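You operate a simulated robot arm through the tools that you are given. There is no shell and no other tool.

You run a simulated robot arm. Do the job below in one go: nothing can be reset, and whatever is moved stays where it is left.

TASK
Press the red-banded mould twice with the dwell knob on 3.
Fine: then pull the slide out, leave it out and stand the mould on the square steel plate.
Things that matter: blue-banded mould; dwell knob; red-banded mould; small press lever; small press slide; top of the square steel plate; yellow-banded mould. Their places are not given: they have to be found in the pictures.

The check looks at the end state, three seconds after you hand in, the way a careful person would. Anything else that was tipped, shoved, dropped, spilled or broken makes it a failure.

THE ROBOT
A 7-joint arm with a two-finger parallel gripper, fixed in place. Base frame: the origin is at the foot of the arm, x ahead of it, y to its left, z up; the work surface is at about z = 800. Units: mm, rad, N and s.
With the tool pointing down near the work surface it reaches from about 300 to 720 mm from the base axis. Its first joint turns from -2.897 to 2.897 rad. Payload 3.43 kg.
Tool frame: the origin (TCP) lies between the finger pads and is the grasp point; the fingertips stand 34 mm ahead of it; z points along the fingers, y is the line along which they close. Largest opening 128 mm; finger width 24, thickness 12; the body of the gripper, 48 by 130 mm, starts 96 mm behind the TCP.
Orientation is that of the tool frame in the base frame, as a unit quaternion [w, x, y, z]. With the fingers straight down and closing along the base's y, the tool's x points along the base's -x, its y along +y and its z along -z.

THE INTERFACE
- The arm moves only by the tool move_arm. Its argument "deltas" is a list of rows, each a list of 7 numbers: the gripper command, from -1 (fully open) to 1 (shut), values between in proportion, then the shift along the tool's x, y, z in units of 100 mm (1.0 is 100 mm), then the turn, a rotation vector about the tool's x, y, z in units of 120 degrees (1.0 is 120 degrees). In form: [[gripper, dx, dy, dz, ax, ay, az], ...]. A call has 1 to 20 rows; each row is the pose to reach, as a shift and turn from the pose commanded when the call began, along the tool's axes at that moment. A call with a number of a shift or a turn outside -1 to 1 is refused whole. Each row takes 0.2 s and may step no farther than 50 mm and 0.15 rad from the row before; otherwise, or with a gripper value out of range, the whole call is refused. Where a pose cannot be reached the arm comes as near as it can. A force on the tool above 40 N (or 10 N above the force at the start of the call, whichever is more), or a blocked arm, ends the call early, and 0.2 s more pass. The fingers move at their own pace (about 108 mm/s each) and stop on an object; they squeeze with about 22 N. The grip force told is the motor's: it shows also when the fingers shut on nothing. Time passes only in rows, and 0.2 s behind the last, so rows that repeat a pose let the fingers close. The reply holds the time, the measured pose of the TCP, the force on the tool along the base axes, the opening and the grip force, in the units named above and with some noise, with the torque about the TCP (base axes, N m) and any sound that the robot's microphone picked up, and new pictures: "pictures" is both (left out), scene, wrist or none.
- Cameras (640 x 400 px; columns grow to the right, rows downward): "scene" is fixed at [219.5, -650.2, 1553]; the picture's right is [0.96, -0.27, 0.00], its down [-0.12, -0.41, -0.90] and it looks along [0.25, 0.87, -0.43] (base axes); focal length 312 px, centre (320, 200). "wrist" rides on the gripper at [76, -11, -160] in the tool frame; the picture's right is [0.15, 0.99, 0.00], its down [-0.88, 0.13, -0.46] and it looks along [-0.45, 0.07, 0.89] (tool axes); focal length 234 px, centre (320, 200).
- raise_lower(by): slides the trunk up (or, below 0, down) by that many mm; the arm rides with it, the base frame stays. It gives what a move gives, with no picture.
- measure_at(camera, pixels): for up to 12 pixels [column, row] of the newest picture of that camera ("zoom" is the newest enlarged one), the place [x, y, z] in the base frame of the surface seen there, good to about 2 mm. The clock stands still meanwhile.
- zoom(camera, box): a new picture of the part [left, top, right, bottom] of that camera's present view, enlarged. The clock stands still meanwhile.
- finish_job(): hands the job in; it is judged then, once.

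Open the gripper and draw the arm clear of the work before you hand the job in, unless the task says otherwise.

The tools are called after "Call:" by a JSON object that holds its "fn" and its "kwargs". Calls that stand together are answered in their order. move_arm: Moves the arm, as the interface text tells. Its arguments: {"type":"object","properties":{"deltas":{"type":"array"},"pictures":{"type":"string","enum":["both","scene","wrist","none"]}},"required":["deltas"]} The other tools are called the same way: raise_lower (by) slides the trunk up or down; measure_at (camera, pixels) gives the place of the surface under pixels of a picture; zoom (camera, box) takes an enlarged picture of a part of a camera's view; finish_job () hands the job in.

At the start:

```text
time_s: 0.0
tcp_pos: [400.3, 121.5, 1255.4]
ee_rot: [0.0, -0.001, 1.0, 0.0]
wrist_force: [-0.5, 1.0, 1.3]
moment: [-0.02, -0.01, 0.03]
opening: 128.0
grip_force: 0.0
trunk travel left (down, up): [-225.0, 99.0]
```

scene: 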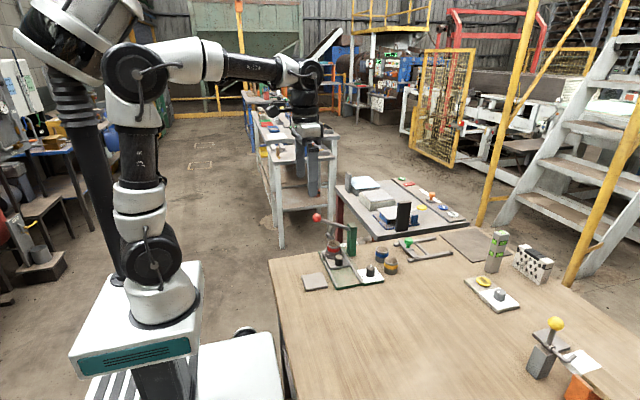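
wrist: 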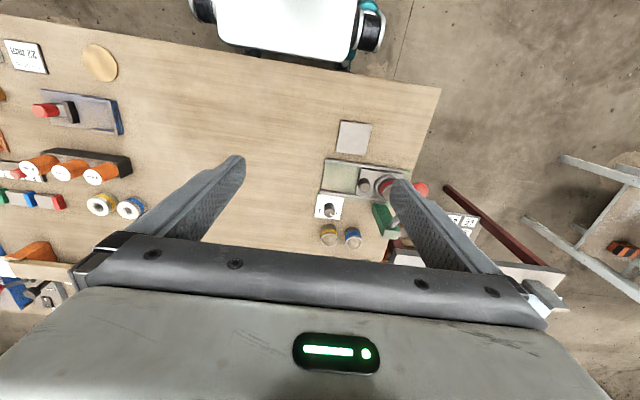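

The scene shows the small press around (335,255), a dial plate near (370,272), moulds at (382,256) and (391,267), and a square plate at (314,282). I zoom in on these in both views.

Call:
{"fn": "zoom", "kwargs": {"camera": "scene", "box": [290, 200, 420, 300]}}

Call:
{"fn": "zoom", "kwargs": {"camera": "wrist", "box": [290, 100, 450, 260]}}

```text
4.00 times, centred on (355, 250) of scene
```

zoom: 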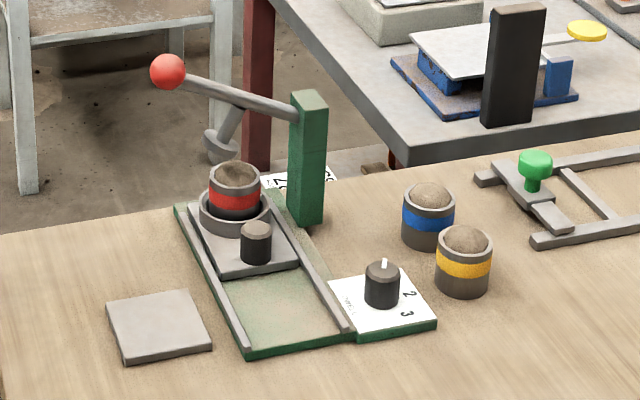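

```text
2.50 times, centred on (370, 180) of wrist
```

zoom: 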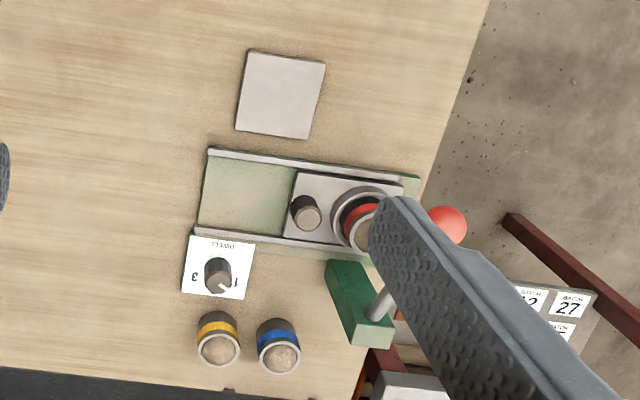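

The zoom shows the red mould in the cup on the slide, a slide knob, the dwell dial with marks 1–3, and the lever with a red ball. I measure these points in the wrist zoom and in the scene picture.

Call:
{"fn": "measure_at", "kwargs": {"camera": "zoom", "pixels": [[248, 52], [324, 62], [310, 138], [236, 128], [280, 95], [308, 214], [218, 266], [226, 286], [447, 224], [362, 232], [220, 350], [283, 357]]}}

Call:
{"fn": "measure_at", "kwargs": {"camera": "scene", "pixels": [[317, 217], [348, 239], [353, 224], [338, 247], [341, 256], [370, 269], [382, 252], [391, 263], [314, 281], [337, 272], [348, 284], [323, 262]]}}

```text
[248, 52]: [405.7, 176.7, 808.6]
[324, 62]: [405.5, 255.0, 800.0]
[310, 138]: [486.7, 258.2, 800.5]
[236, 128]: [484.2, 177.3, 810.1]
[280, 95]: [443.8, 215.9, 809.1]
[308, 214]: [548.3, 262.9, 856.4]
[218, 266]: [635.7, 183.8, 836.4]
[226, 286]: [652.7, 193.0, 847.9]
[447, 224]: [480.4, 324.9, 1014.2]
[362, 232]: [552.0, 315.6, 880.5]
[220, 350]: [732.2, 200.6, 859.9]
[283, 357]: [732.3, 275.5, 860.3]
```

```text
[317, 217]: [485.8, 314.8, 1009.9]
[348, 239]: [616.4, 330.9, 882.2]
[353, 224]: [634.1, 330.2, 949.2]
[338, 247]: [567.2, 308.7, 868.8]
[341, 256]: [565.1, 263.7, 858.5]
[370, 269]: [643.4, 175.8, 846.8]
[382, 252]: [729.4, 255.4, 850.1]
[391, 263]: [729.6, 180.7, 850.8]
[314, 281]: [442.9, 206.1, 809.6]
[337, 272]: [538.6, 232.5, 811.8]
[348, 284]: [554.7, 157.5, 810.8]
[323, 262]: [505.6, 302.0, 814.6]
```

Measurements agree: ball near (485,320,1008), dial near (640,180), plate top z≈809 centred near (445,216). I shift the arm left (+y) and a bit back to view the press between the fingers.

Call:
{"fn": "move_arm", "kwargs": {"deltas": [[-1, 0, 0.4, 0, 0, 0, 0], [-1, 0, 0.8, 0, 0, 0, 0], [-1, 0, 1.0, 0.0, 0, 0, 0]], "pictures": "none"}}

Call:
{"fn": "move_arm", "kwargs": {"deltas": [[-1, 0.2, 0.3, 0, 0, 0, 0], [-1, 0.4, 0.5, 0, 0, 0, 0], [-1, 0.4, 0.5, 0, 0, 0, 0]], "pictures": "both"}}

```text
time_s: 0.8
tcp_pos: [401.1, 222.7, 1254.8]
ee_rot: [0.0, 0.0, 1.0, 0.0]
wrist_force: [0.3, 0.1, -0.4]
moment: [-0.03, 0.01, -0.02]
opening: 127.9
grip_force: 0.0
trunk travel left (down, up): [-225.0, 99.0]
```

```text
time_s: 1.6
tcp_pos: [359.5, 272.1, 1254.5]
ee_rot: [-0.001, 0.0, 1.0, 0.0]
wrist_force: [-0.7, 0.2, 0.7]
moment: [0.0, 0.01, 0.01]
opening: 127.9
grip_force: 0.0
trunk travel left (down, up): [-225.0, 99.0]
```

scene: 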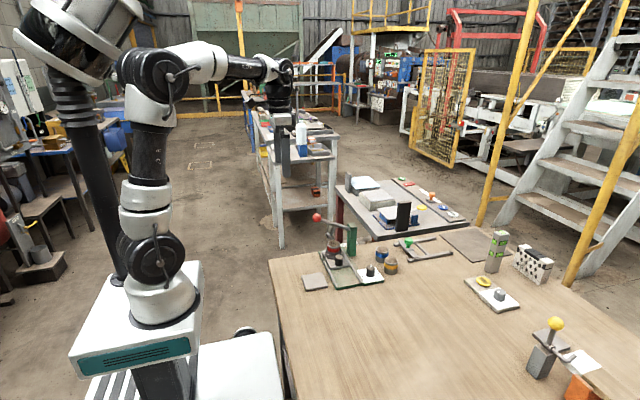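
wrist: 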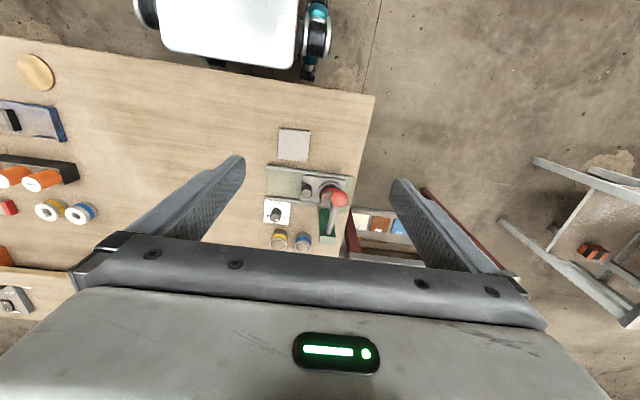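

The press now appears between the fingers at about (320,190). I zoom in on it.

Call:
{"fn": "zoom", "kwargs": {"camera": "wrist", "box": [255, 120, 375, 255]}}

Call:
{"fn": "zoom", "kwargs": {"camera": "scene", "box": [300, 205, 365, 255]}}

Call:
{"fn": "zoom", "kwargs": {"camera": "scene", "box": [350, 255, 400, 290]}}

```text
2.96 times, centred on (315, 188) of wrist
```

zoom: 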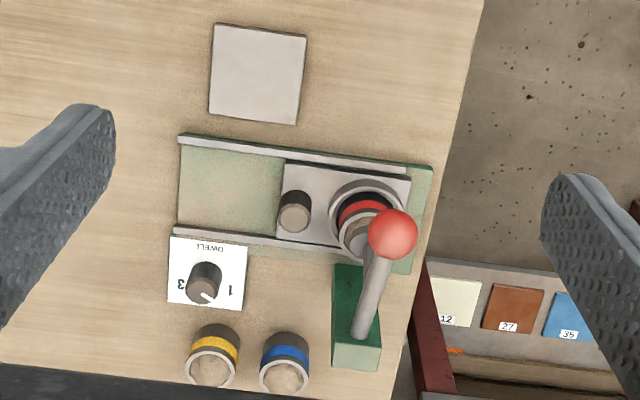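

```text
8.00 times, centred on (332, 230) of scene
```

zoom: 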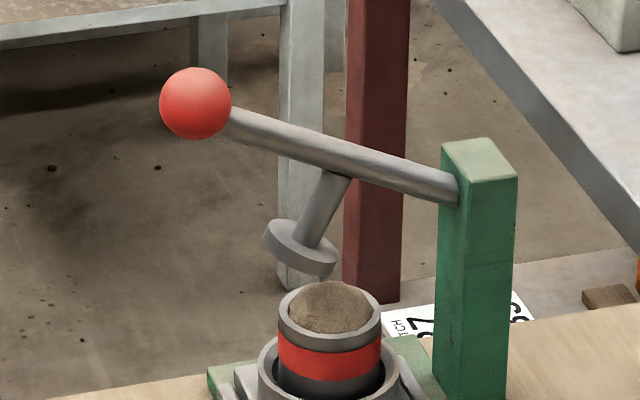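

```text
11.43 times, centred on (375, 272) of scene
```

zoom: 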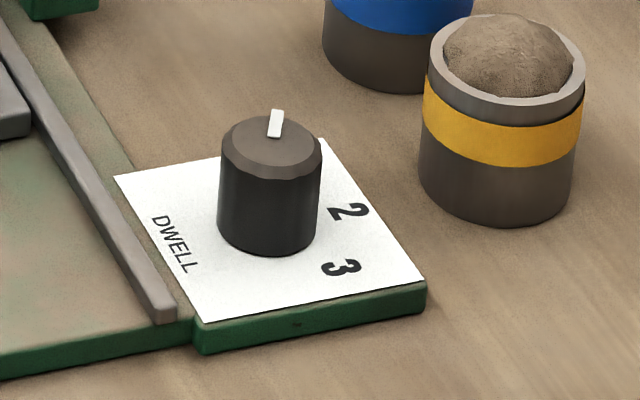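

The dial zoom shows the white pointer at the knob's far edge (277,122), digits 2 at (348,212) and 3 at (340,268). I measure the knob, pointer and digits to get their directions.

Call:
{"fn": "measure_at", "kwargs": {"camera": "zoom", "pixels": [[277, 114], [275, 134], [250, 150], [300, 155], [270, 165], [348, 212], [340, 268], [116, 178], [324, 141], [424, 283], [198, 322], [270, 235]]}}

Call:
{"fn": "measure_at", "kwargs": {"camera": "wrist", "pixels": [[324, 217], [322, 220], [333, 217], [316, 215], [314, 194], [339, 197], [320, 199], [348, 199], [322, 222], [354, 232], [330, 205], [334, 188]]}}

```text
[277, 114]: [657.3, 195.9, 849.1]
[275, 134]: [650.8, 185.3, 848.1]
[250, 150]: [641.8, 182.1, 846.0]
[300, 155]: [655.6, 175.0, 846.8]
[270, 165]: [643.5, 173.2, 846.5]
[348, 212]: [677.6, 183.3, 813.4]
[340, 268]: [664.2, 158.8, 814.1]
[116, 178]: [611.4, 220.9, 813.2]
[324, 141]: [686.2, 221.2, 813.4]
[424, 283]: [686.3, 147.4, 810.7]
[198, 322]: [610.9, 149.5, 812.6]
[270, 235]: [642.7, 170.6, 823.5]
```

```text
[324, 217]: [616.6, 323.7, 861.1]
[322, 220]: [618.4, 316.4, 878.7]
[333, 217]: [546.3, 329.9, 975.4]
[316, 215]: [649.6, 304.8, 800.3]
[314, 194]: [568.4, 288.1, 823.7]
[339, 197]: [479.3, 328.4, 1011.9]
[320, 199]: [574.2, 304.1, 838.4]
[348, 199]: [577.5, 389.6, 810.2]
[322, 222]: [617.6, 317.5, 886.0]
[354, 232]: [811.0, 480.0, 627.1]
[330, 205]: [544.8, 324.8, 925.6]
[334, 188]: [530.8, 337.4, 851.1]
```

The dial plate spans x 611–686, y 148–221 (centre ≈ (648.6,185)), knob top z≈847, and the pointer is about +55° from +x toward +y (at 1), with 3 at about −59°. I fly over the knob with the fingers partly closed for a closer look.

Call:
{"fn": "move_arm", "kwargs": {"deltas": [[-0.1, -0.32, -0.1, 0.28, 0, 0, 0], [-0.1, -0.64, -0.2, 0.56, 0, 0, 0], [-0.1, -0.963, -0.29, 0.83, 0, 0, 0]], "pictures": "none"}}

Call:
{"fn": "move_arm", "kwargs": {"deltas": [[-0.1, -0.32, -0.1, 0.28, 0, 0, 0], [-0.1, -0.64, -0.2, 0.56, 0, 0, 0], [-0.1, -0.963, -0.29, 0.83, 0, 0, 0]], "pictures": "none"}}

Call:
{"fn": "move_arm", "kwargs": {"deltas": [[-0.1, -0.32, -0.1, 0.28, 0, 0, 0], [-0.1, -0.64, -0.2, 0.56, 0, 0, 0], [-0.1, -0.963, -0.29, 0.83, 0, 0, 0], [-0.1, -0.963, -0.29, 0.83, 0, 0, 0]], "pictures": "both"}}

```text
time_s: 2.4
tcp_pos: [457.4, 243.6, 1173.8]
ee_rot: [0.0, 0.0, 1.0, 0.0]
wrist_force: [-0.2, -0.8, -0.4]
moment: [0.0, -0.01, -0.01]
opening: 70.3
grip_force: 0.0
trunk travel left (down, up): [-225.0, 99.0]
```

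```text
time_s: 3.2
tcp_pos: [554.0, 213.1, 1085.9]
ee_rot: [0.0, 0.001, 1.0, 0.0]
wrist_force: [-0.1, -0.1, -0.6]
moment: [0.0, -0.03, 0.01]
opening: 70.4
grip_force: 0.0
trunk travel left (down, up): [-225.0, 99.0]
```

```text
time_s: 4.2
tcp_pos: [651.9, 185.3, 1003.3]
ee_rot: [0.0, 0.0, 1.0, 0.0]
wrist_force: [-0.3, 0.4, -0.9]
moment: [0.02, 0.07, -0.01]
opening: 70.2
grip_force: 0.1
trunk travel left (down, up): [-225.0, 99.0]
```

scene: 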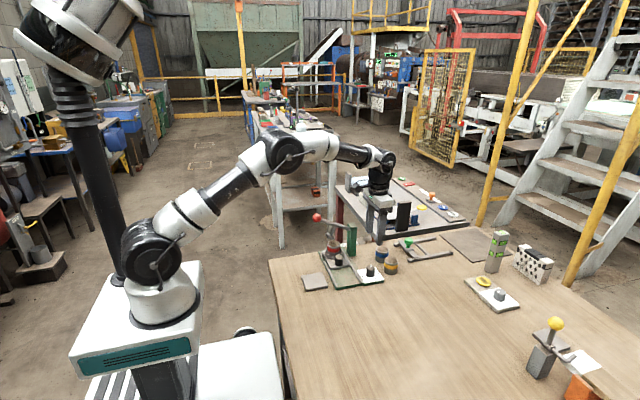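
wrist: 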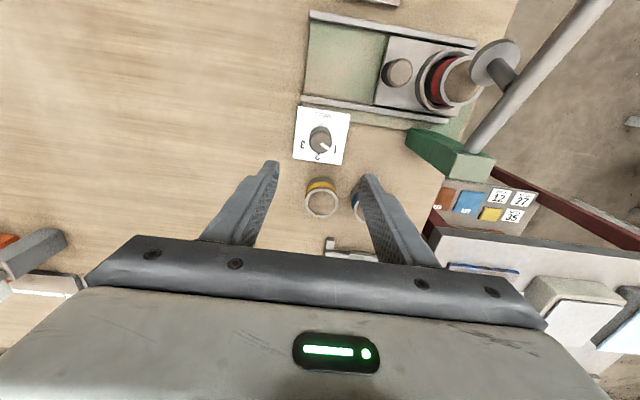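

The dial is visible at (322,135) in the wrist picture. I zoom in there and on the press head.

Call:
{"fn": "zoom", "kwargs": {"camera": "wrist", "box": [380, 0, 540, 170]}}

Call:
{"fn": "zoom", "kwargs": {"camera": "wrist", "box": [285, 95, 360, 175]}}

```text
2.35 times, centred on (460, 85) of wrist
```

zoom: 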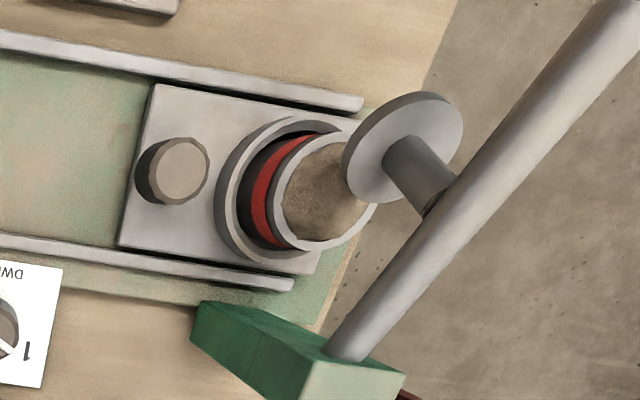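

```text
5.00 times, centred on (322, 135) of wrist
```

zoom: 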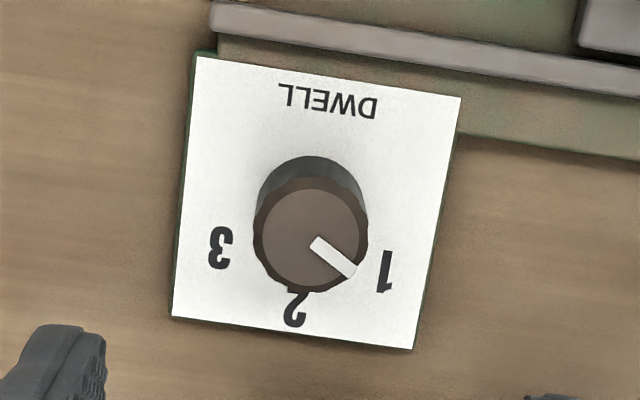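

The zoomed dial shows 1 at (386,272), 2 at (296,310), 3 at (220,247), pointer from (314,243) to (354,272). I measure these for exact angles.

Call:
{"fn": "measure_at", "kwargs": {"camera": "zoom", "pixels": [[386, 272], [296, 310], [220, 247], [300, 225], [316, 244], [350, 271], [264, 234], [352, 225], [300, 285], [312, 183], [200, 58], [412, 347]]}}

```text
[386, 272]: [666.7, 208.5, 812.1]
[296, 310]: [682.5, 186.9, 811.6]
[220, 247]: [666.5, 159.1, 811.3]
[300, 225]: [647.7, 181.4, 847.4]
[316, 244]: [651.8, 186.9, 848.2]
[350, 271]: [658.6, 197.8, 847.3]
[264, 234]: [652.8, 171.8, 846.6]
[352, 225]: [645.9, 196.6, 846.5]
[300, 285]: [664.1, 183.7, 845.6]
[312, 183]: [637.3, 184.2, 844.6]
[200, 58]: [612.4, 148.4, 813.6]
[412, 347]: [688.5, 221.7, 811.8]
```

The knob axis is about (649.5,184.8), with 1 at ≈+55° and 3 at ≈−56°, so a turn of about 112° clockwise from above is needed. I pre-rotate the tool −56° about its z (counter-clockwise from above) while high, with the opening narrowed to 50 mm.

Call:
{"fn": "move_arm", "kwargs": {"deltas": [[0.22, 0, 0, 0, 0, 0, -0.067], [0.22, 0, 0, 0, 0, 0, -0.134], [0.22, 0, 0, 0, 0, 0, -0.2], [0.22, 0, 0, 0, 0, 0, -0.267], [0.22, 0, 0, 0, 0, 0, -0.334], [0.22, 0, 0, 0, 0, 0, -0.4], [0.22, 0, 0, 0, 0, 0, -0.467], [0.22, 0, 0, 0, 0, 0, -0.467]], "pictures": "wrist"}}

```text
time_s: 6.0
tcp_pos: [650.1, 184.4, 1005.1]
ee_rot: [0.0, -0.47, 0.883, 0.0]
wrist_force: [0.6, -0.6, 0.8]
moment: [-0.02, -0.04, 0.0]
opening: 49.8
grip_force: 0.2
trunk travel left (down, up): [-225.0, 99.0]
```

wrist: 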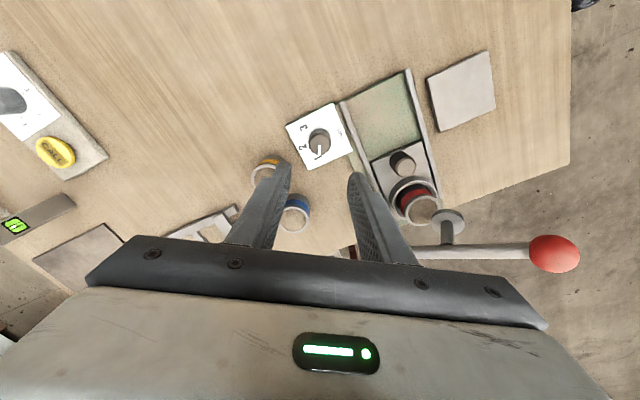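

The tool turned cleanly and is centred over the knob at (650.1,184.4). I descend 100 mm and check alignment.

Call:
{"fn": "move_arm", "kwargs": {"deltas": [[0.22, 0, 0, 0.4, 0, 0, 0], [0.22, 0, 0, 0.8, 0, 0, 0], [0.22, 0, 0, 1.0, 0, 0, 0], [0.22, 0, 0, 1.0, 0, 0, 0]], "pictures": "both"}}

```text
time_s: 7.0
tcp_pos: [649.5, 185.1, 904.8]
ee_rot: [0.0, -0.47, 0.883, 0.0]
wrist_force: [0.0, -0.4, -0.2]
moment: [-0.01, 0.0, 0.01]
opening: 50.0
grip_force: 0.1
trunk travel left (down, up): [-225.0, 99.0]
```

scene: 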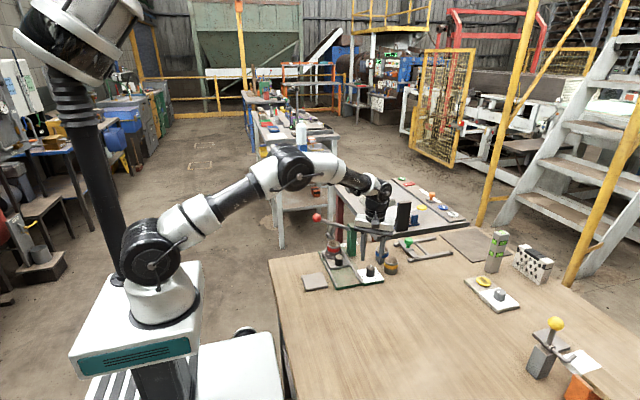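
wrist: 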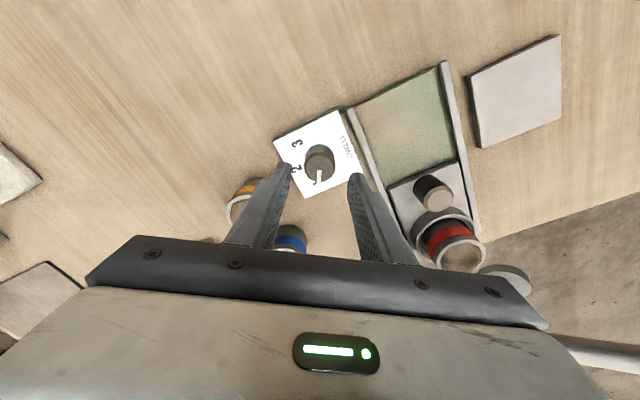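

The knob at (320,160) lies midway between the fingertips at (287,166) and (357,177). I descend 50 mm more to put the tips around the knob.

Call:
{"fn": "move_arm", "kwargs": {"deltas": [[0.22, 0, 0, 0.25, 0, 0, 0], [0.22, 0, 0, 0.4, 0, 0, 0], [0.22, 0, 0, 0.5, 0, 0, 0], [0.22, 0, 0, 0.5, 0, 0, 0]], "pictures": "wrist"}}

```text
time_s: 8.0
tcp_pos: [648.9, 184.1, 855.5]
ee_rot: [0.0, -0.47, 0.883, 0.0]
wrist_force: [0.9, 0.0, -1.1]
moment: [0.03, -0.02, 0.0]
opening: 50.1
grip_force: 0.0
trunk travel left (down, up): [-225.0, 99.0]
```

wrist: 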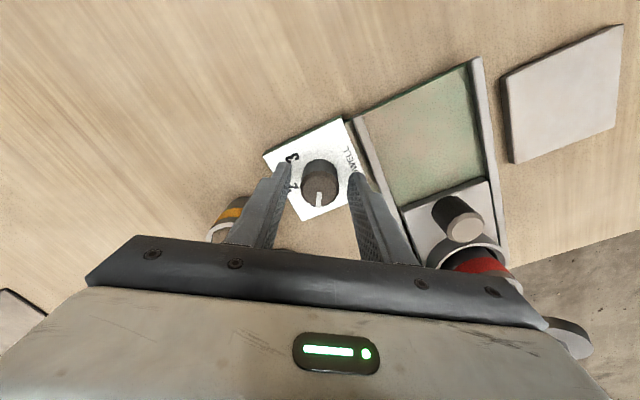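

The tips straddle the knob with no contact force. I close the fingers on it and check grip.

Call:
{"fn": "move_arm", "kwargs": {"deltas": [[0.6, 0, 0, 0, 0, 0, 0], [0.8, 0, 0, 0, 0, 0, 0], [0.8, 0, 0, 0, 0, 0, 0]], "pictures": "wrist"}}

```text
time_s: 8.8
tcp_pos: [649.1, 183.4, 854.8]
ee_rot: [-0.001, -0.469, 0.883, 0.001]
wrist_force: [0.5, -0.8, -0.8]
moment: [0.04, -0.19, 0.0]
opening: 31.1
grip_force: 44.9
trunk travel left (down, up): [-225.0, 99.0]
```

wrist: 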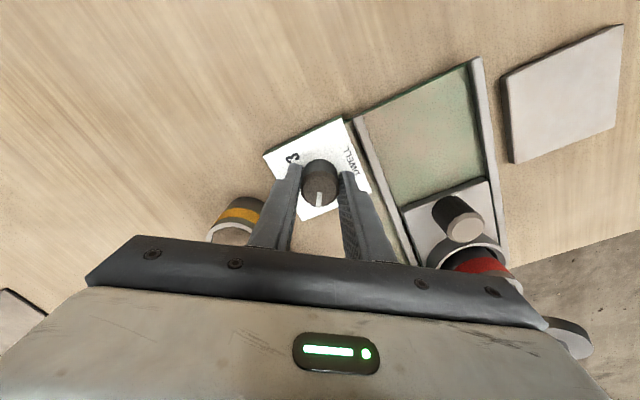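

Gripped at 31 mm with little side force. I turn the knob clockwise (positive about tool z) by 56° first and check.

Call:
{"fn": "move_arm", "kwargs": {"deltas": [[0.8, 0, 0, 0, 0, 0, 0.067], [0.8, 0, 0, 0, 0, 0, 0.134], [0.8, 0, 0, 0, 0, 0, 0.2], [0.8, 0, 0, 0, 0, 0, 0.267], [0.8, 0, 0, 0, 0, 0, 0.334], [0.8, 0, 0, 0, 0, 0, 0.4], [0.8, 0, 0, 0, 0, 0, 0.467], [0.8, 0, 0, 0, 0, 0, 0.467]], "pictures": "wrist"}}

```text
time_s: 10.6
tcp_pos: [650.1, 185.4, 854.5]
ee_rot: [-0.001, 0.001, 1.0, 0.0]
wrist_force: [-1.4, 5.2, -8.8]
moment: [0.29, 0.47, -0.02]
opening: 31.1
grip_force: 45.4
trunk travel left (down, up): [-225.0, 99.0]
```

wrist: 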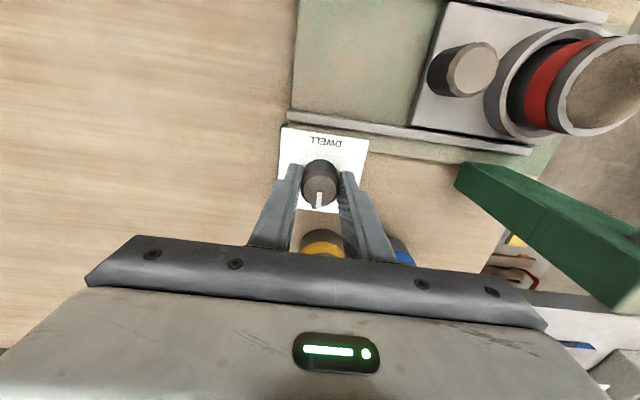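

The pointer now aims straight at +x (mark 2). I continue turning by another 56°.

Call:
{"fn": "move_arm", "kwargs": {"deltas": [[0.8, 0, 0, 0, 0, 0, 0.067], [0.8, 0, 0, 0, 0, 0, 0.134], [0.8, 0, 0, 0, 0, 0, 0.2], [0.8, 0, 0, 0, 0, 0, 0.267], [0.8, 0, 0, 0, 0, 0, 0.334], [0.8, 0, 0, 0, 0, 0, 0.4], [0.8, 0, 0, 0, 0, 0, 0.467], [0.8, 0, 0, 0, 0, 0, 0.467]], "pictures": "wrist"}}

```text
time_s: 12.4
tcp_pos: [648.4, 186.4, 855.3]
ee_rot: [-0.001, 0.471, 0.882, 0.0]
wrist_force: [-0.4, 14.7, -16.0]
moment: [1.44, 0.38, 0.01]
opening: 31.2
grip_force: 44.9
trunk travel left (down, up): [-225.0, 99.0]
```

wrist: 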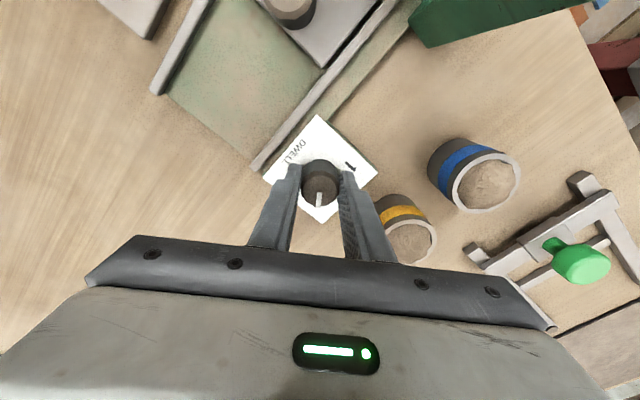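

The pointer is now about −56° (mark 3), with some side load (14.7 N in y) from a small centring offset. I open the fingers to 50 mm and check the pointer.

Call:
{"fn": "move_arm", "kwargs": {"deltas": [[0.6, 0, 0, 0, 0, 0, 0], [0.4, 0, 0, 0, 0, 0, 0], [0.22, 0, 0, 0, 0, 0, 0], [0.22, 0, 0, 0, 0, 0, 0]], "pictures": "wrist"}}

```text
time_s: 13.4
tcp_pos: [649.4, 184.3, 855.9]
ee_rot: [0.001, 0.47, 0.883, 0.0]
wrist_force: [-0.5, -0.1, -0.1]
moment: [0.0, -0.01, 0.01]
opening: 50.0
grip_force: 0.0
trunk travel left (down, up): [-225.0, 99.0]
```

wrist: 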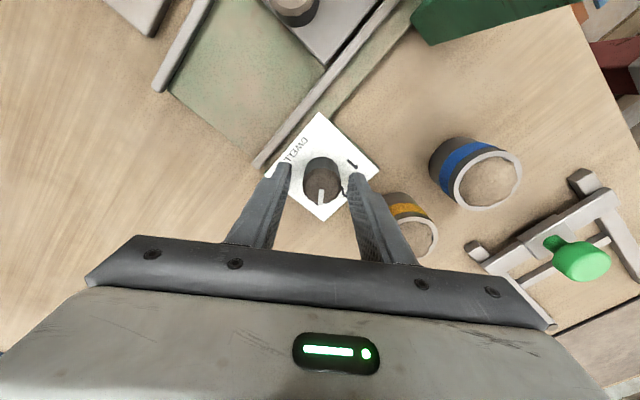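

Forces are back to zero with the fingers open. I rise straight up 100 mm and then zoom on the dial.

Call:
{"fn": "move_arm", "kwargs": {"deltas": [[0.22, 0, 0, -0.3, 0, 0, 0], [0.22, 0, 0, -0.7, 0, 0, 0], [0.22, 0, 0, -1.0, 0, 0, 0], [0.22, 0, 0, -1.0, 0, 0, 0]], "pictures": "both"}}

Call:
{"fn": "zoom", "kwargs": {"camera": "wrist", "box": [250, 90, 400, 210]}}

Call:
{"fn": "zoom", "kwargs": {"camera": "scene", "box": [350, 240, 410, 290]}}

```text
time_s: 14.4
tcp_pos: [648.1, 182.4, 956.0]
ee_rot: [0.0, 0.47, 0.883, 0.001]
wrist_force: [-0.3, 0.0, 0.3]
moment: [-0.01, 0.0, 0.01]
opening: 49.9
grip_force: 0.1
trunk travel left (down, up): [-225.0, 99.0]
```

scene: 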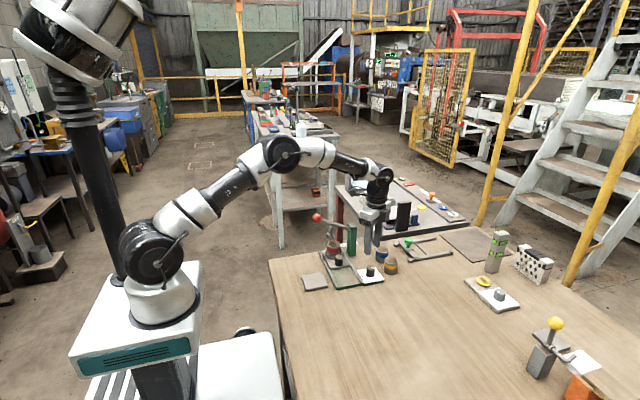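
wrist: 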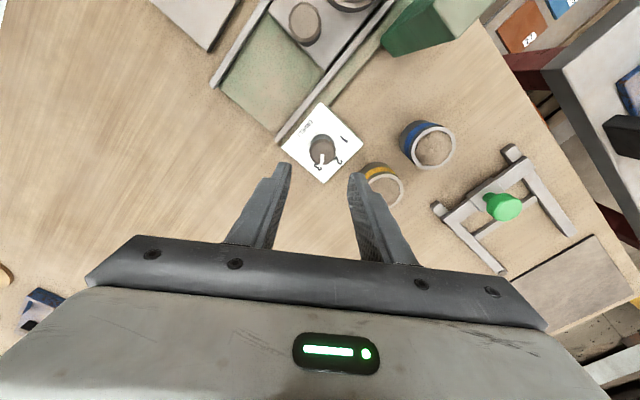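

```text
3.33 times, centred on (325, 150) of wrist
```

zoom: 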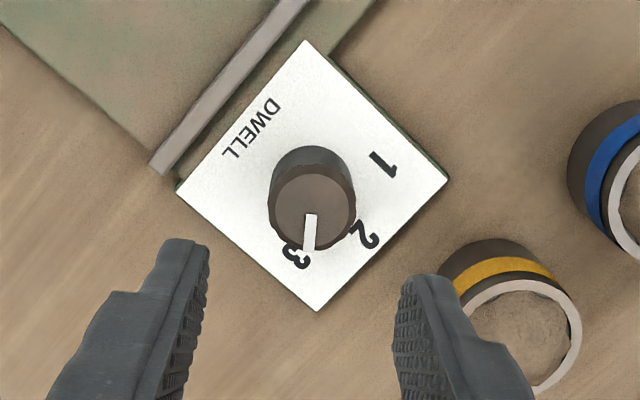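

```text
8.00 times, centred on (380, 265) of scene
```

zoom: 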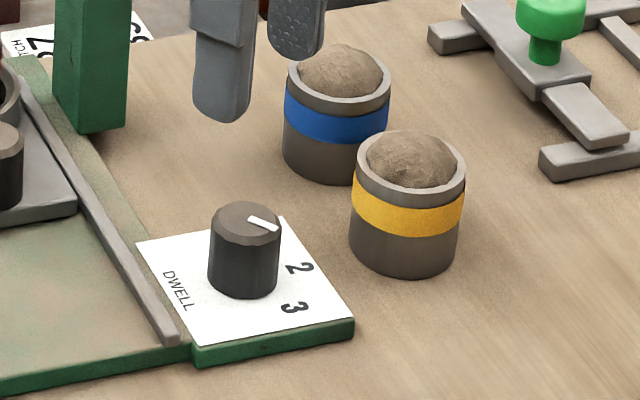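

In the scene zoom the pointer runs from (250,218) to (278,229). I measure it to compute its angle relative to 3.

Call:
{"fn": "measure_at", "kwargs": {"camera": "zoom", "pixels": [[251, 219], [276, 228], [264, 224], [245, 222], [293, 306], [298, 267], [245, 204], [216, 222], [278, 236], [245, 245], [408, 160], [340, 70]]}}

Call:
{"fn": "measure_at", "kwargs": {"camera": "wrist", "pixels": [[321, 155], [320, 164], [322, 150], [313, 167]]}}

```text
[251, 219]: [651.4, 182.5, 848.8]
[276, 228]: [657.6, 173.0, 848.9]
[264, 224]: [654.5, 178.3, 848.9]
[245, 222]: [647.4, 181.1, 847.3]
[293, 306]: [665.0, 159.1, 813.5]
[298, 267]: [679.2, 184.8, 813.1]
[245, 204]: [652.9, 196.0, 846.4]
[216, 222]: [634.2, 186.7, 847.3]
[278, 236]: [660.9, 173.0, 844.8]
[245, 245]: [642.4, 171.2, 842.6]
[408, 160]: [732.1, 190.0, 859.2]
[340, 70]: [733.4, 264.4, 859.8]
```

```text
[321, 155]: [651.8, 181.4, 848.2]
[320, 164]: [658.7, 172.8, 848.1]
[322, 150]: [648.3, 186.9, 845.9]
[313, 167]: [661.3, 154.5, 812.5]
```

Pointer direction estimates are −51° to −57°, with 3 at about −57°. I zoom in tighter to refine before deciding on a correction.

Call:
{"fn": "zoom", "kwargs": {"camera": "wrist", "box": [300, 125, 345, 180]}}

Call:
{"fn": "zoom", "kwargs": {"camera": "scene", "box": [360, 258, 395, 285]}}

```text
7.27 times, centred on (322, 152) of wrist
```

zoom: 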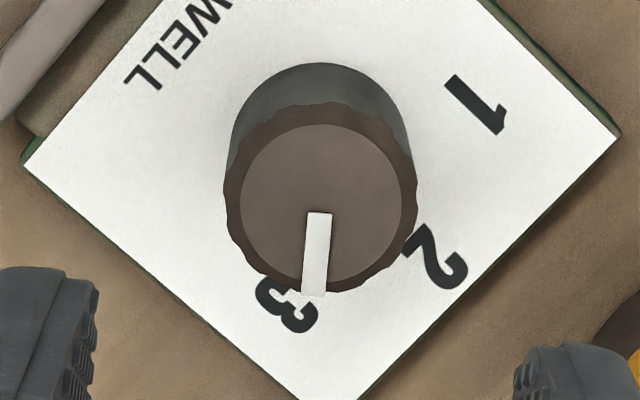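

```text
14.81 times, centred on (378, 272) of scene
```

zoom: 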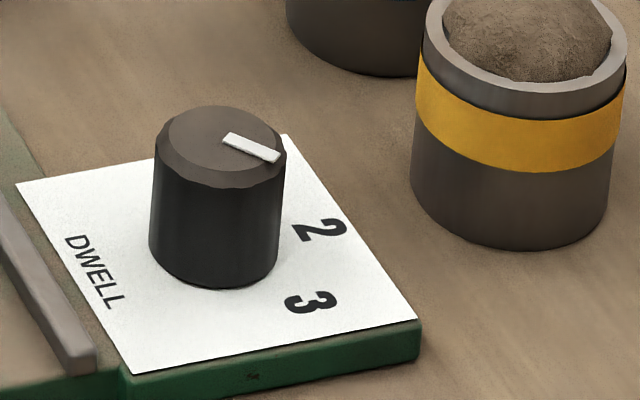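

The tight view puts the pointer at about −51°, a few degrees short of 3 (≈ −57°). I go back down, re-grip and turn about 6–7° more.

Call:
{"fn": "move_arm", "kwargs": {"deltas": [[0.22, 0, 0, 0.3, 0, 0, 0], [0.22, 0, 0, 0.6, 0, 0, 0], [0.22, 0, 0, 0.85, 0, 0, 0], [0.22, 0, 0, 1.0, 0, 0, 0], [0.22, 0, 0, 1.0, 0, 0, 0]], "pictures": "none"}}

Call:
{"fn": "move_arm", "kwargs": {"deltas": [[0.6, 0, 0, 0, 0, 0, 0], [0.8, 0, 0, 0, 0, 0, 0], [0.8, 0, 0, 0, 0, 0, 0], [0.8, 0, 0, 0, 0, 0, 0.03], [0.8, 0, 0, 0, 0, 0, 0.055], [0.8, 0, 0, 0, 0, 0, 0.055], [0.8, 0, 0, 0, 0, 0, 0.055]], "pictures": "wrist"}}

```text
time_s: 15.6
tcp_pos: [648.4, 183.7, 857.5]
ee_rot: [0.0, 0.469, 0.883, 0.0]
wrist_force: [-0.3, 0.2, 0.5]
moment: [-0.01, 0.01, -0.04]
opening: 50.0
grip_force: 0.1
trunk travel left (down, up): [-225.0, 99.0]
```

```text
time_s: 17.2
tcp_pos: [650.3, 184.8, 857.6]
ee_rot: [-0.001, 0.52, 0.854, 0.0]
wrist_force: [13.1, 6.2, 1.2]
moment: [0.16, -0.19, 0.0]
opening: 31.2
grip_force: 45.2
trunk travel left (down, up): [-225.0, 99.0]
```

wrist: 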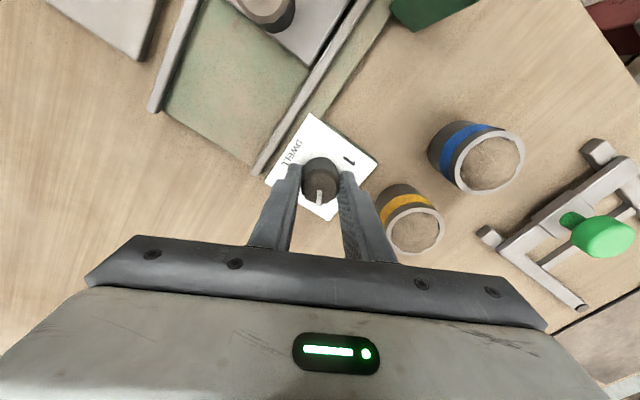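

The knob moved with the grip. I open, then rise 100 mm and re-check the pointer.

Call:
{"fn": "move_arm", "kwargs": {"deltas": [[0.6, 0, 0, 0, 0, 0, 0], [0.4, 0, 0, 0, 0, 0, 0], [0.22, 0, 0, 0, 0, 0, 0], [0.22, 0, 0, -0.2, 0, 0, 0], [0.22, 0, 0, -0.6, 0, 0, 0], [0.22, 0, 0, -1.0, 0, 0, 0], [0.22, 0, 0, -1.0, 0, 0, 0]], "pictures": "both"}}

Call:
{"fn": "zoom", "kwargs": {"camera": "wrist", "box": [300, 125, 345, 180]}}

```text
time_s: 18.8
tcp_pos: [650.4, 183.2, 956.1]
ee_rot: [0.0, 0.519, 0.855, 0.0]
wrist_force: [0.3, -0.1, 0.2]
moment: [-0.01, -0.05, 0.0]
opening: 49.9
grip_force: 0.0
trunk travel left (down, up): [-225.0, 99.0]
```

scene: 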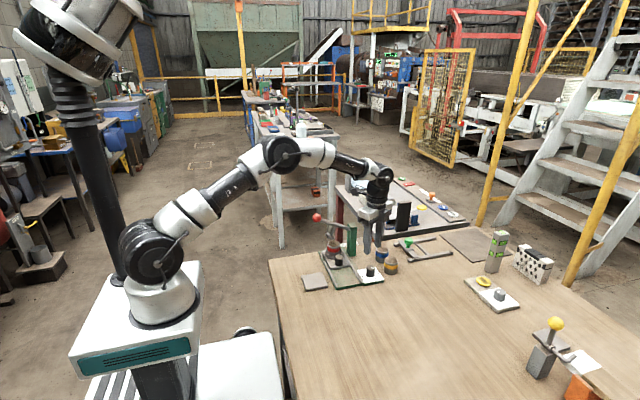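
wrist: 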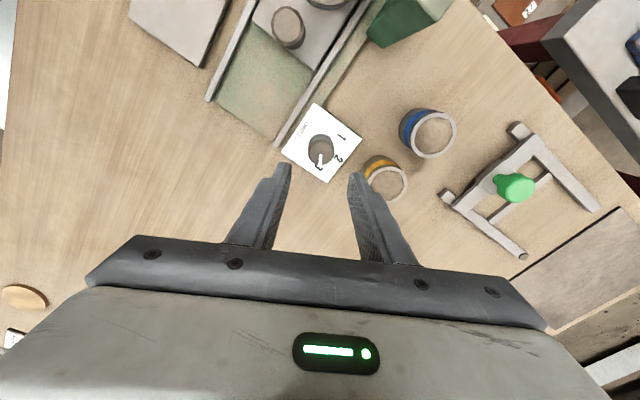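

```text
7.27 times, centred on (322, 152) of wrist
```

zoom: 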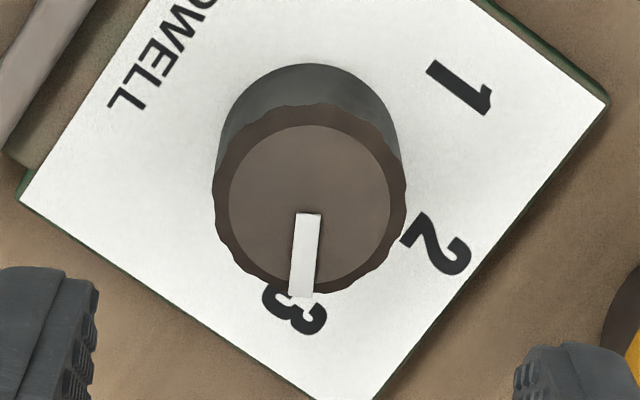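

The pointer now lies almost over the 3. I measure it to confirm its angle.

Call:
{"fn": "measure_at", "kwargs": {"camera": "zoom", "pixels": [[308, 216], [301, 292], [305, 250], [300, 312], [445, 245], [460, 88]]}}

Call:
{"fn": "zoom", "kwargs": {"camera": "scene", "box": [290, 195, 420, 300]}}

```text
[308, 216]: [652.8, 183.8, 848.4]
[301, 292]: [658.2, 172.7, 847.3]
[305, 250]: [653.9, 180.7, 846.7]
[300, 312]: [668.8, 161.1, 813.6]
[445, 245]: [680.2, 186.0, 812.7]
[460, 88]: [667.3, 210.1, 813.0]
```

```text
3.81 times, centred on (355, 248) of scene
```

zoom: 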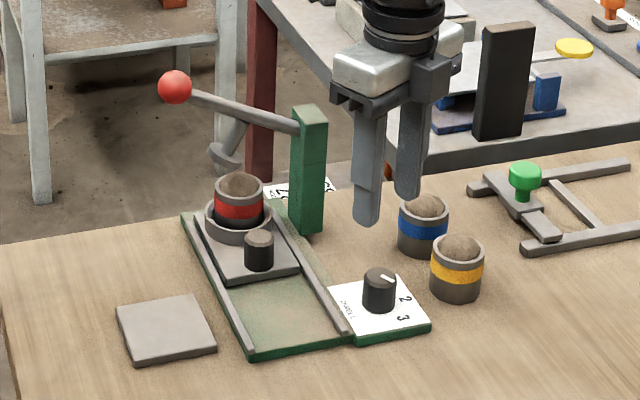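

The pointer is at about −60°, on 3. The other moulds look undisturbed. Next I rise and rotate the tool back to the nominal yaw, and measure the ball and lever.

Call:
{"fn": "measure_at", "kwargs": {"camera": "zoom", "pixels": [[175, 87], [165, 80], [185, 95], [210, 97], [240, 107], [270, 117], [292, 127], [310, 108], [240, 180], [224, 155], [238, 135], [258, 235]]}}

Call:
{"fn": "move_arm", "kwargs": {"deltas": [[-0.1, 0, 0, -0.4, 0, 0, 0], [-0.1, 0, 0, -0.8, 0, 0, 0], [-0.1, 0, 0, -1.0, 0, 0, -0.065], [-0.1, 0, 0, -1.0, 0, 0, -0.13], [-0.1, 0, 0, -1.0, 0, 0, -0.195], [-0.1, 0, 0, -1.0, 0, 0, -0.26], [-0.1, 0, 0, -1.0, 0, 0, -0.325], [-0.1, 0, 0, -1.0, 0, 0, -0.39], [-0.1, 0, 0, -1.0, 0, 0, -0.455], [-0.1, 0, 0, -1.0, 0, 0, -0.521], [-0.1, 0, 0, -1.0, 0, 0, -0.521]], "pictures": "wrist"}}

```text
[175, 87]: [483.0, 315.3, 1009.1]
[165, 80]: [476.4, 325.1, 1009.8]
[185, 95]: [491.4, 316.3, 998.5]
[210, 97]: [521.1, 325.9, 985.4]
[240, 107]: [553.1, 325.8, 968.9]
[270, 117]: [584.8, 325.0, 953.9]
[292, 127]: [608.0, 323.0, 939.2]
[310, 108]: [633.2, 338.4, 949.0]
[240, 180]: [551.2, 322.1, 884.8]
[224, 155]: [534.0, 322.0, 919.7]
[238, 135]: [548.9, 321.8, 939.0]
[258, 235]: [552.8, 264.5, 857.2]
```

```text
time_s: 21.2
tcp_pos: [648.9, 184.4, 1056.5]
ee_rot: [0.001, 0.0, 1.0, 0.0]
wrist_force: [-1.2, -1.4, -0.2]
moment: [0.01, -0.02, 0.02]
opening: 70.6
grip_force: 0.0
trunk travel left (down, up): [-225.0, 99.0]
```

wrist: 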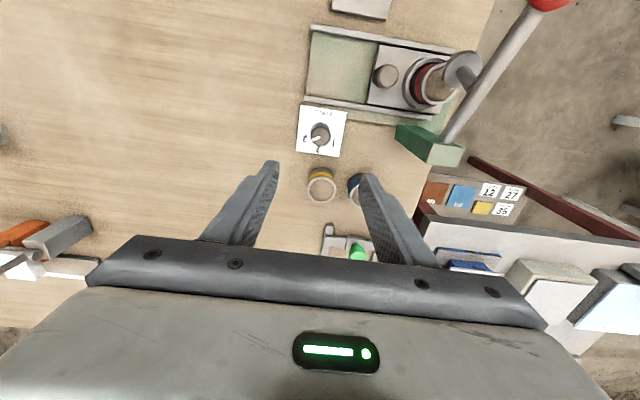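

The lever line fits a ball centre near (487,330,1001) with a pivot about (630,330,926). Before pressing I check the mould and plunger alignment and whether the slide is fully in, by zooming on the press.

Call:
{"fn": "zoom", "kwargs": {"camera": "wrist", "box": [295, 15, 495, 140]}}

```text
3.20 times, centred on (395, 78) of wrist
```

zoom: 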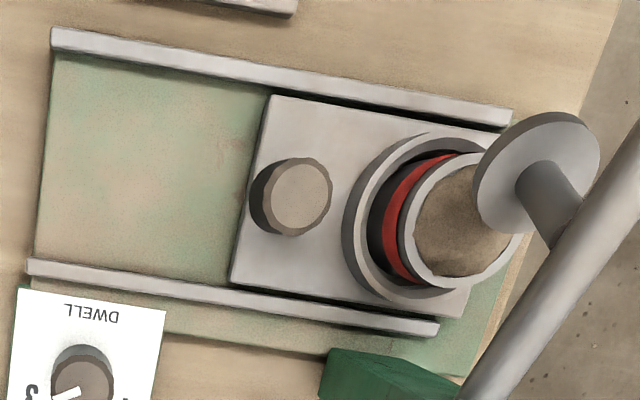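

Call:
{"fn": "measure_at", "kwargs": {"camera": "zoom", "pixels": [[272, 98], [235, 280], [462, 315], [355, 205], [410, 137], [385, 292], [403, 215], [440, 165], [425, 272], [52, 35], [505, 118], [440, 328]]}}

```text
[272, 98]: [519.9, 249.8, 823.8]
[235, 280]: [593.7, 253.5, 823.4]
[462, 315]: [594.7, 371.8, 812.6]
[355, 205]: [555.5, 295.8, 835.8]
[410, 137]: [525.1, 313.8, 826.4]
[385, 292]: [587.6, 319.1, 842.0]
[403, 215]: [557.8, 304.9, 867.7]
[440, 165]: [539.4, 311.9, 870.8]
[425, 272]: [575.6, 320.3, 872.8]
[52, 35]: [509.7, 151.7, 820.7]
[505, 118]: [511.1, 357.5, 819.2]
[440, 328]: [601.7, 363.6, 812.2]
```

The mould is centred near (557,330) in line with the lever (y≈330), so the slide is in. I now fly to above the ball at (487,330) with z about 1100 in two calls.

Call:
{"fn": "move_arm", "kwargs": {"deltas": [[-0.1, 0.2, 0.15, -0.3, 0, 0, 0], [-0.1, 0.5, 0.43, -0.45, 0, 0, 0], [-0.1, 0.81, 0.73, -0.45, 0, 0, 0]], "pictures": "none"}}

Call:
{"fn": "move_arm", "kwargs": {"deltas": [[-0.1, 0.27, 0.24, 0, 0, 0, 0], [-0.1, 0.54, 0.48, 0, 0, 0, 0], [-0.1, 0.81, 0.73, 0, 0, 0, 0], [-0.1, 0.81, 0.73, 0, 0, 0, 0]], "pictures": "both"}}

```text
time_s: 22.0
tcp_pos: [565.7, 256.7, 1100.9]
ee_rot: [0.001, 0.001, 1.0, 0.0]
wrist_force: [-0.4, -0.1, -0.6]
moment: [0.04, -0.04, 0.0]
opening: 70.4
grip_force: 0.0
trunk travel left (down, up): [-225.0, 99.0]
```

```text
time_s: 23.0
tcp_pos: [487.6, 329.3, 1102.0]
ee_rot: [0.001, 0.0, 1.0, 0.0]
wrist_force: [0.2, 0.8, 0.8]
moment: [0.0, -0.03, 0.02]
opening: 70.6
grip_force: 0.1
trunk travel left (down, up): [-225.0, 99.0]
```

scene: 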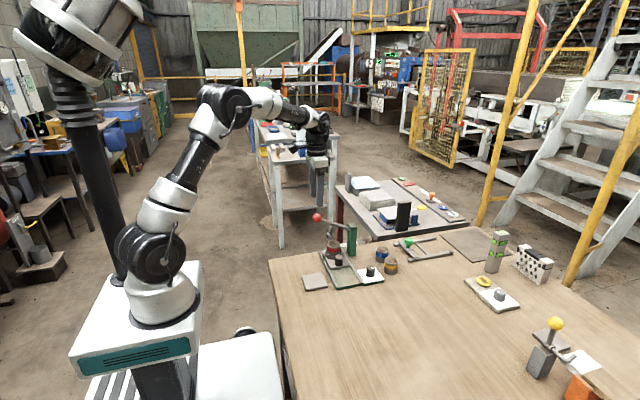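
wrist: 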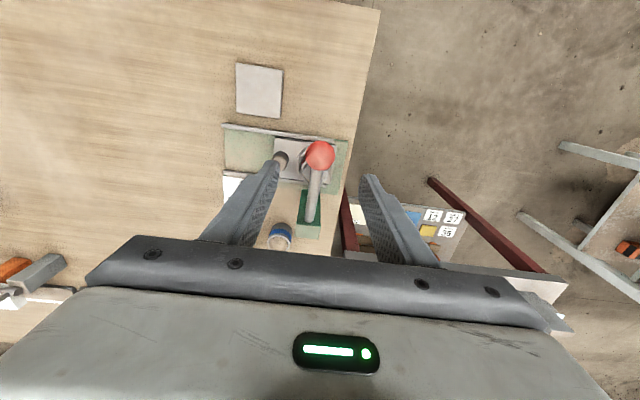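

The ball at (320,156) sits between the finger tips at (277,165) and (368,178). I descend to about z=1003 around the ball without closing.

Call:
{"fn": "move_arm", "kwargs": {"deltas": [[-0.1, 0, 0, 0.4, 0, 0, 0], [-0.1, 0, 0, 0.7, 0, 0, 0], [-0.1, 0, 0, 0.97, 0, 0, 0], [-0.1, 0, 0, 0.97, 0, 0, 0]], "pictures": "both"}}

Call:
{"fn": "zoom", "kwargs": {"camera": "scene", "box": [290, 180, 370, 260]}}

```text
time_s: 24.0
tcp_pos: [487.6, 329.8, 1005.3]
ee_rot: [-0.001, 0.001, 1.0, -0.001]
wrist_force: [-0.3, -0.2, 0.5]
moment: [-0.02, 0.0, 0.0]
opening: 70.7
grip_force: 0.0
trunk travel left (down, up): [-225.0, 99.0]
```

scene: 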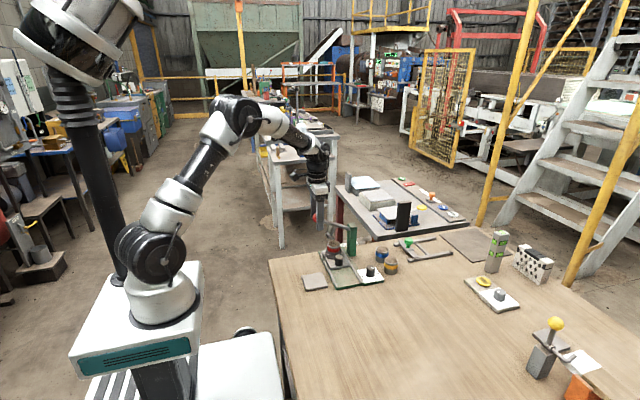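
wrist: 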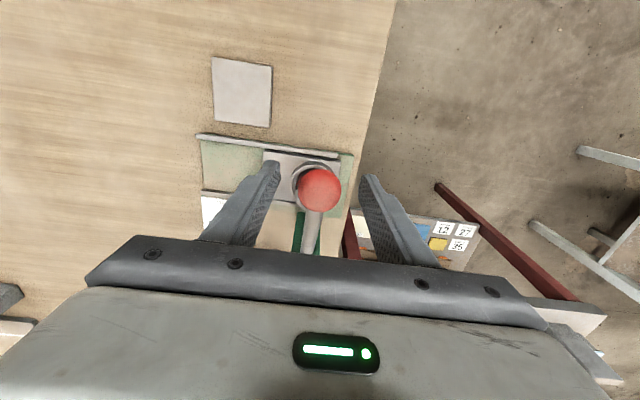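

```text
5.00 times, centred on (330, 220) of scene
```

zoom: 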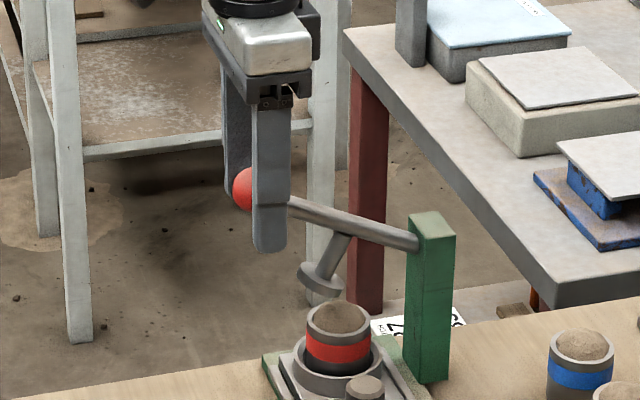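

The ball sits between the fingers. I close on it.

Call:
{"fn": "move_arm", "kwargs": {"deltas": [[0.3, 0, 0, 0, 0, 0, 0], [0.7, 0, 0, 0, 0, 0, 0], [0.7, 0, 0, 0, 0, 0, 0]], "pictures": "wrist"}}

```text
time_s: 24.8
tcp_pos: [486.5, 329.7, 1003.9]
ee_rot: [-0.001, 0.0, 1.0, 0.0]
wrist_force: [-0.6, -1.4, -1.1]
moment: [-0.03, -0.02, 0.03]
opening: 33.0
grip_force: 44.8
trunk travel left (down, up): [-225.0, 99.0]
```

wrist: 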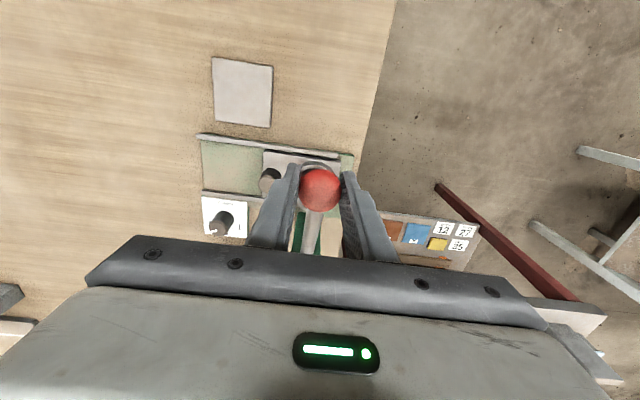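

The ball is gripped at 33 mm with negligible load. I swing it down along the computed arc to about 10° above horizontal and check forces.

Call:
{"fn": "move_arm", "kwargs": {"deltas": [[0.7, 0.03, 0, 0.06, 0, 0, 0], [0.7, 0.069, 0, 0.148, 0, 0, 0], [0.7, 0.108, 0, 0.254, 0, 0, 0], [0.7, 0.139, 0, 0.363, 0, 0, 0], [0.7, 0.162, 0, 0.474, 0, 0, 0]], "pictures": "both"}}

Call:
{"fn": "zoom", "kwargs": {"camera": "scene", "box": [290, 190, 370, 270]}}

```text
time_s: 26.0
tcp_pos: [470.5, 329.4, 956.9]
ee_rot: [0.001, 0.001, 1.0, 0.001]
wrist_force: [0.7, -0.7, 11.9]
moment: [-0.08, -1.21, 0.02]
opening: 33.1
grip_force: 45.0
trunk travel left (down, up): [-225.0, 99.0]
```

scene: 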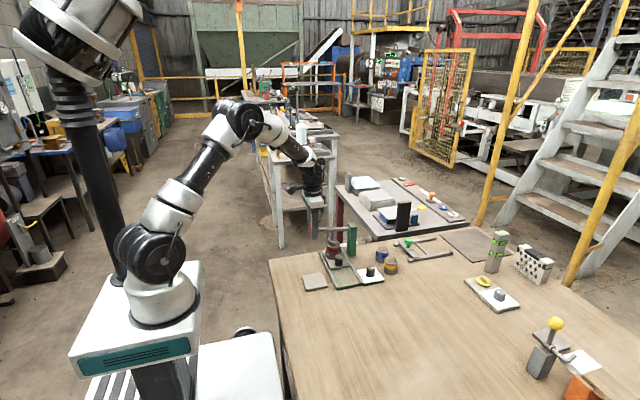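
wrist: 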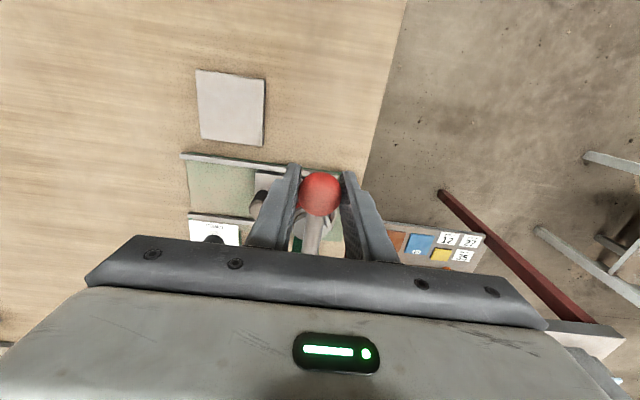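

```text
5.00 times, centred on (330, 230) of scene
```

zoom: 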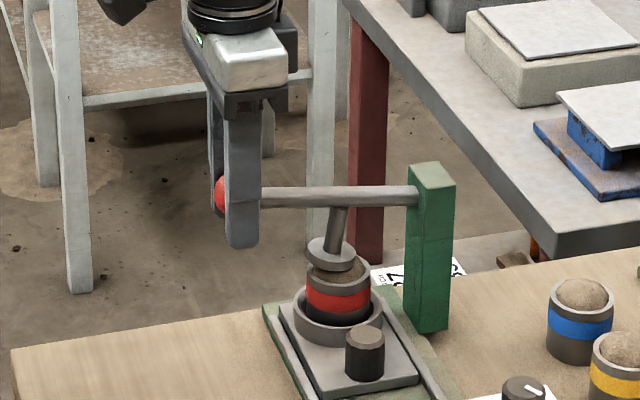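

The lever swings down against a spring (about 12 N up), with the foot almost at the heap. I continue slowly to about 3° above horizontal.

Call:
{"fn": "move_arm", "kwargs": {"deltas": [[0.7, 0.005, 0, 0.028, 0, 0, 0], [0.7, 0.009, 0, 0.056, 0, 0, 0], [0.7, 0.013, 0, 0.084, 0, 0, 0], [0.7, 0.016, 0, 0.112, 0, 0, 0], [0.7, 0.019, 0, 0.14, 0, 0, 0], [0.7, 0.021, 0, 0.168, 0, 0, 0]], "pictures": "scene"}}

Call:
{"fn": "zoom", "kwargs": {"camera": "scene", "box": [300, 220, 370, 280]}}

```text
time_s: 27.4
tcp_pos: [468.8, 329.0, 940.7]
ee_rot: [-0.001, 0.0, 1.0, 0.0]
wrist_force: [3.0, -1.7, 12.5]
moment: [0.02, -1.2, 0.0]
opening: 33.4
grip_force: 44.9
trunk travel left (down, up): [-225.0, 99.0]
```

scene: 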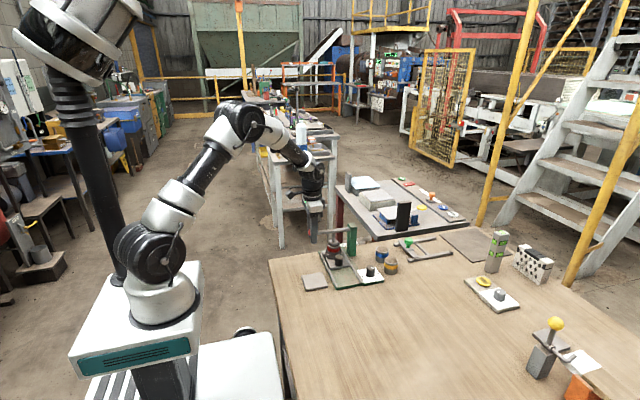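

```text
6.67 times, centred on (335, 250) of scene
```

zoom: 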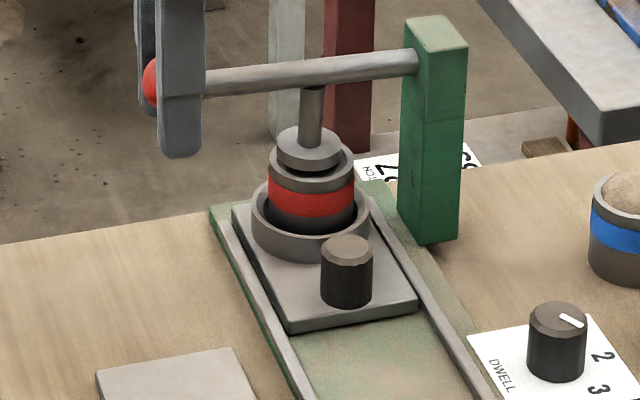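

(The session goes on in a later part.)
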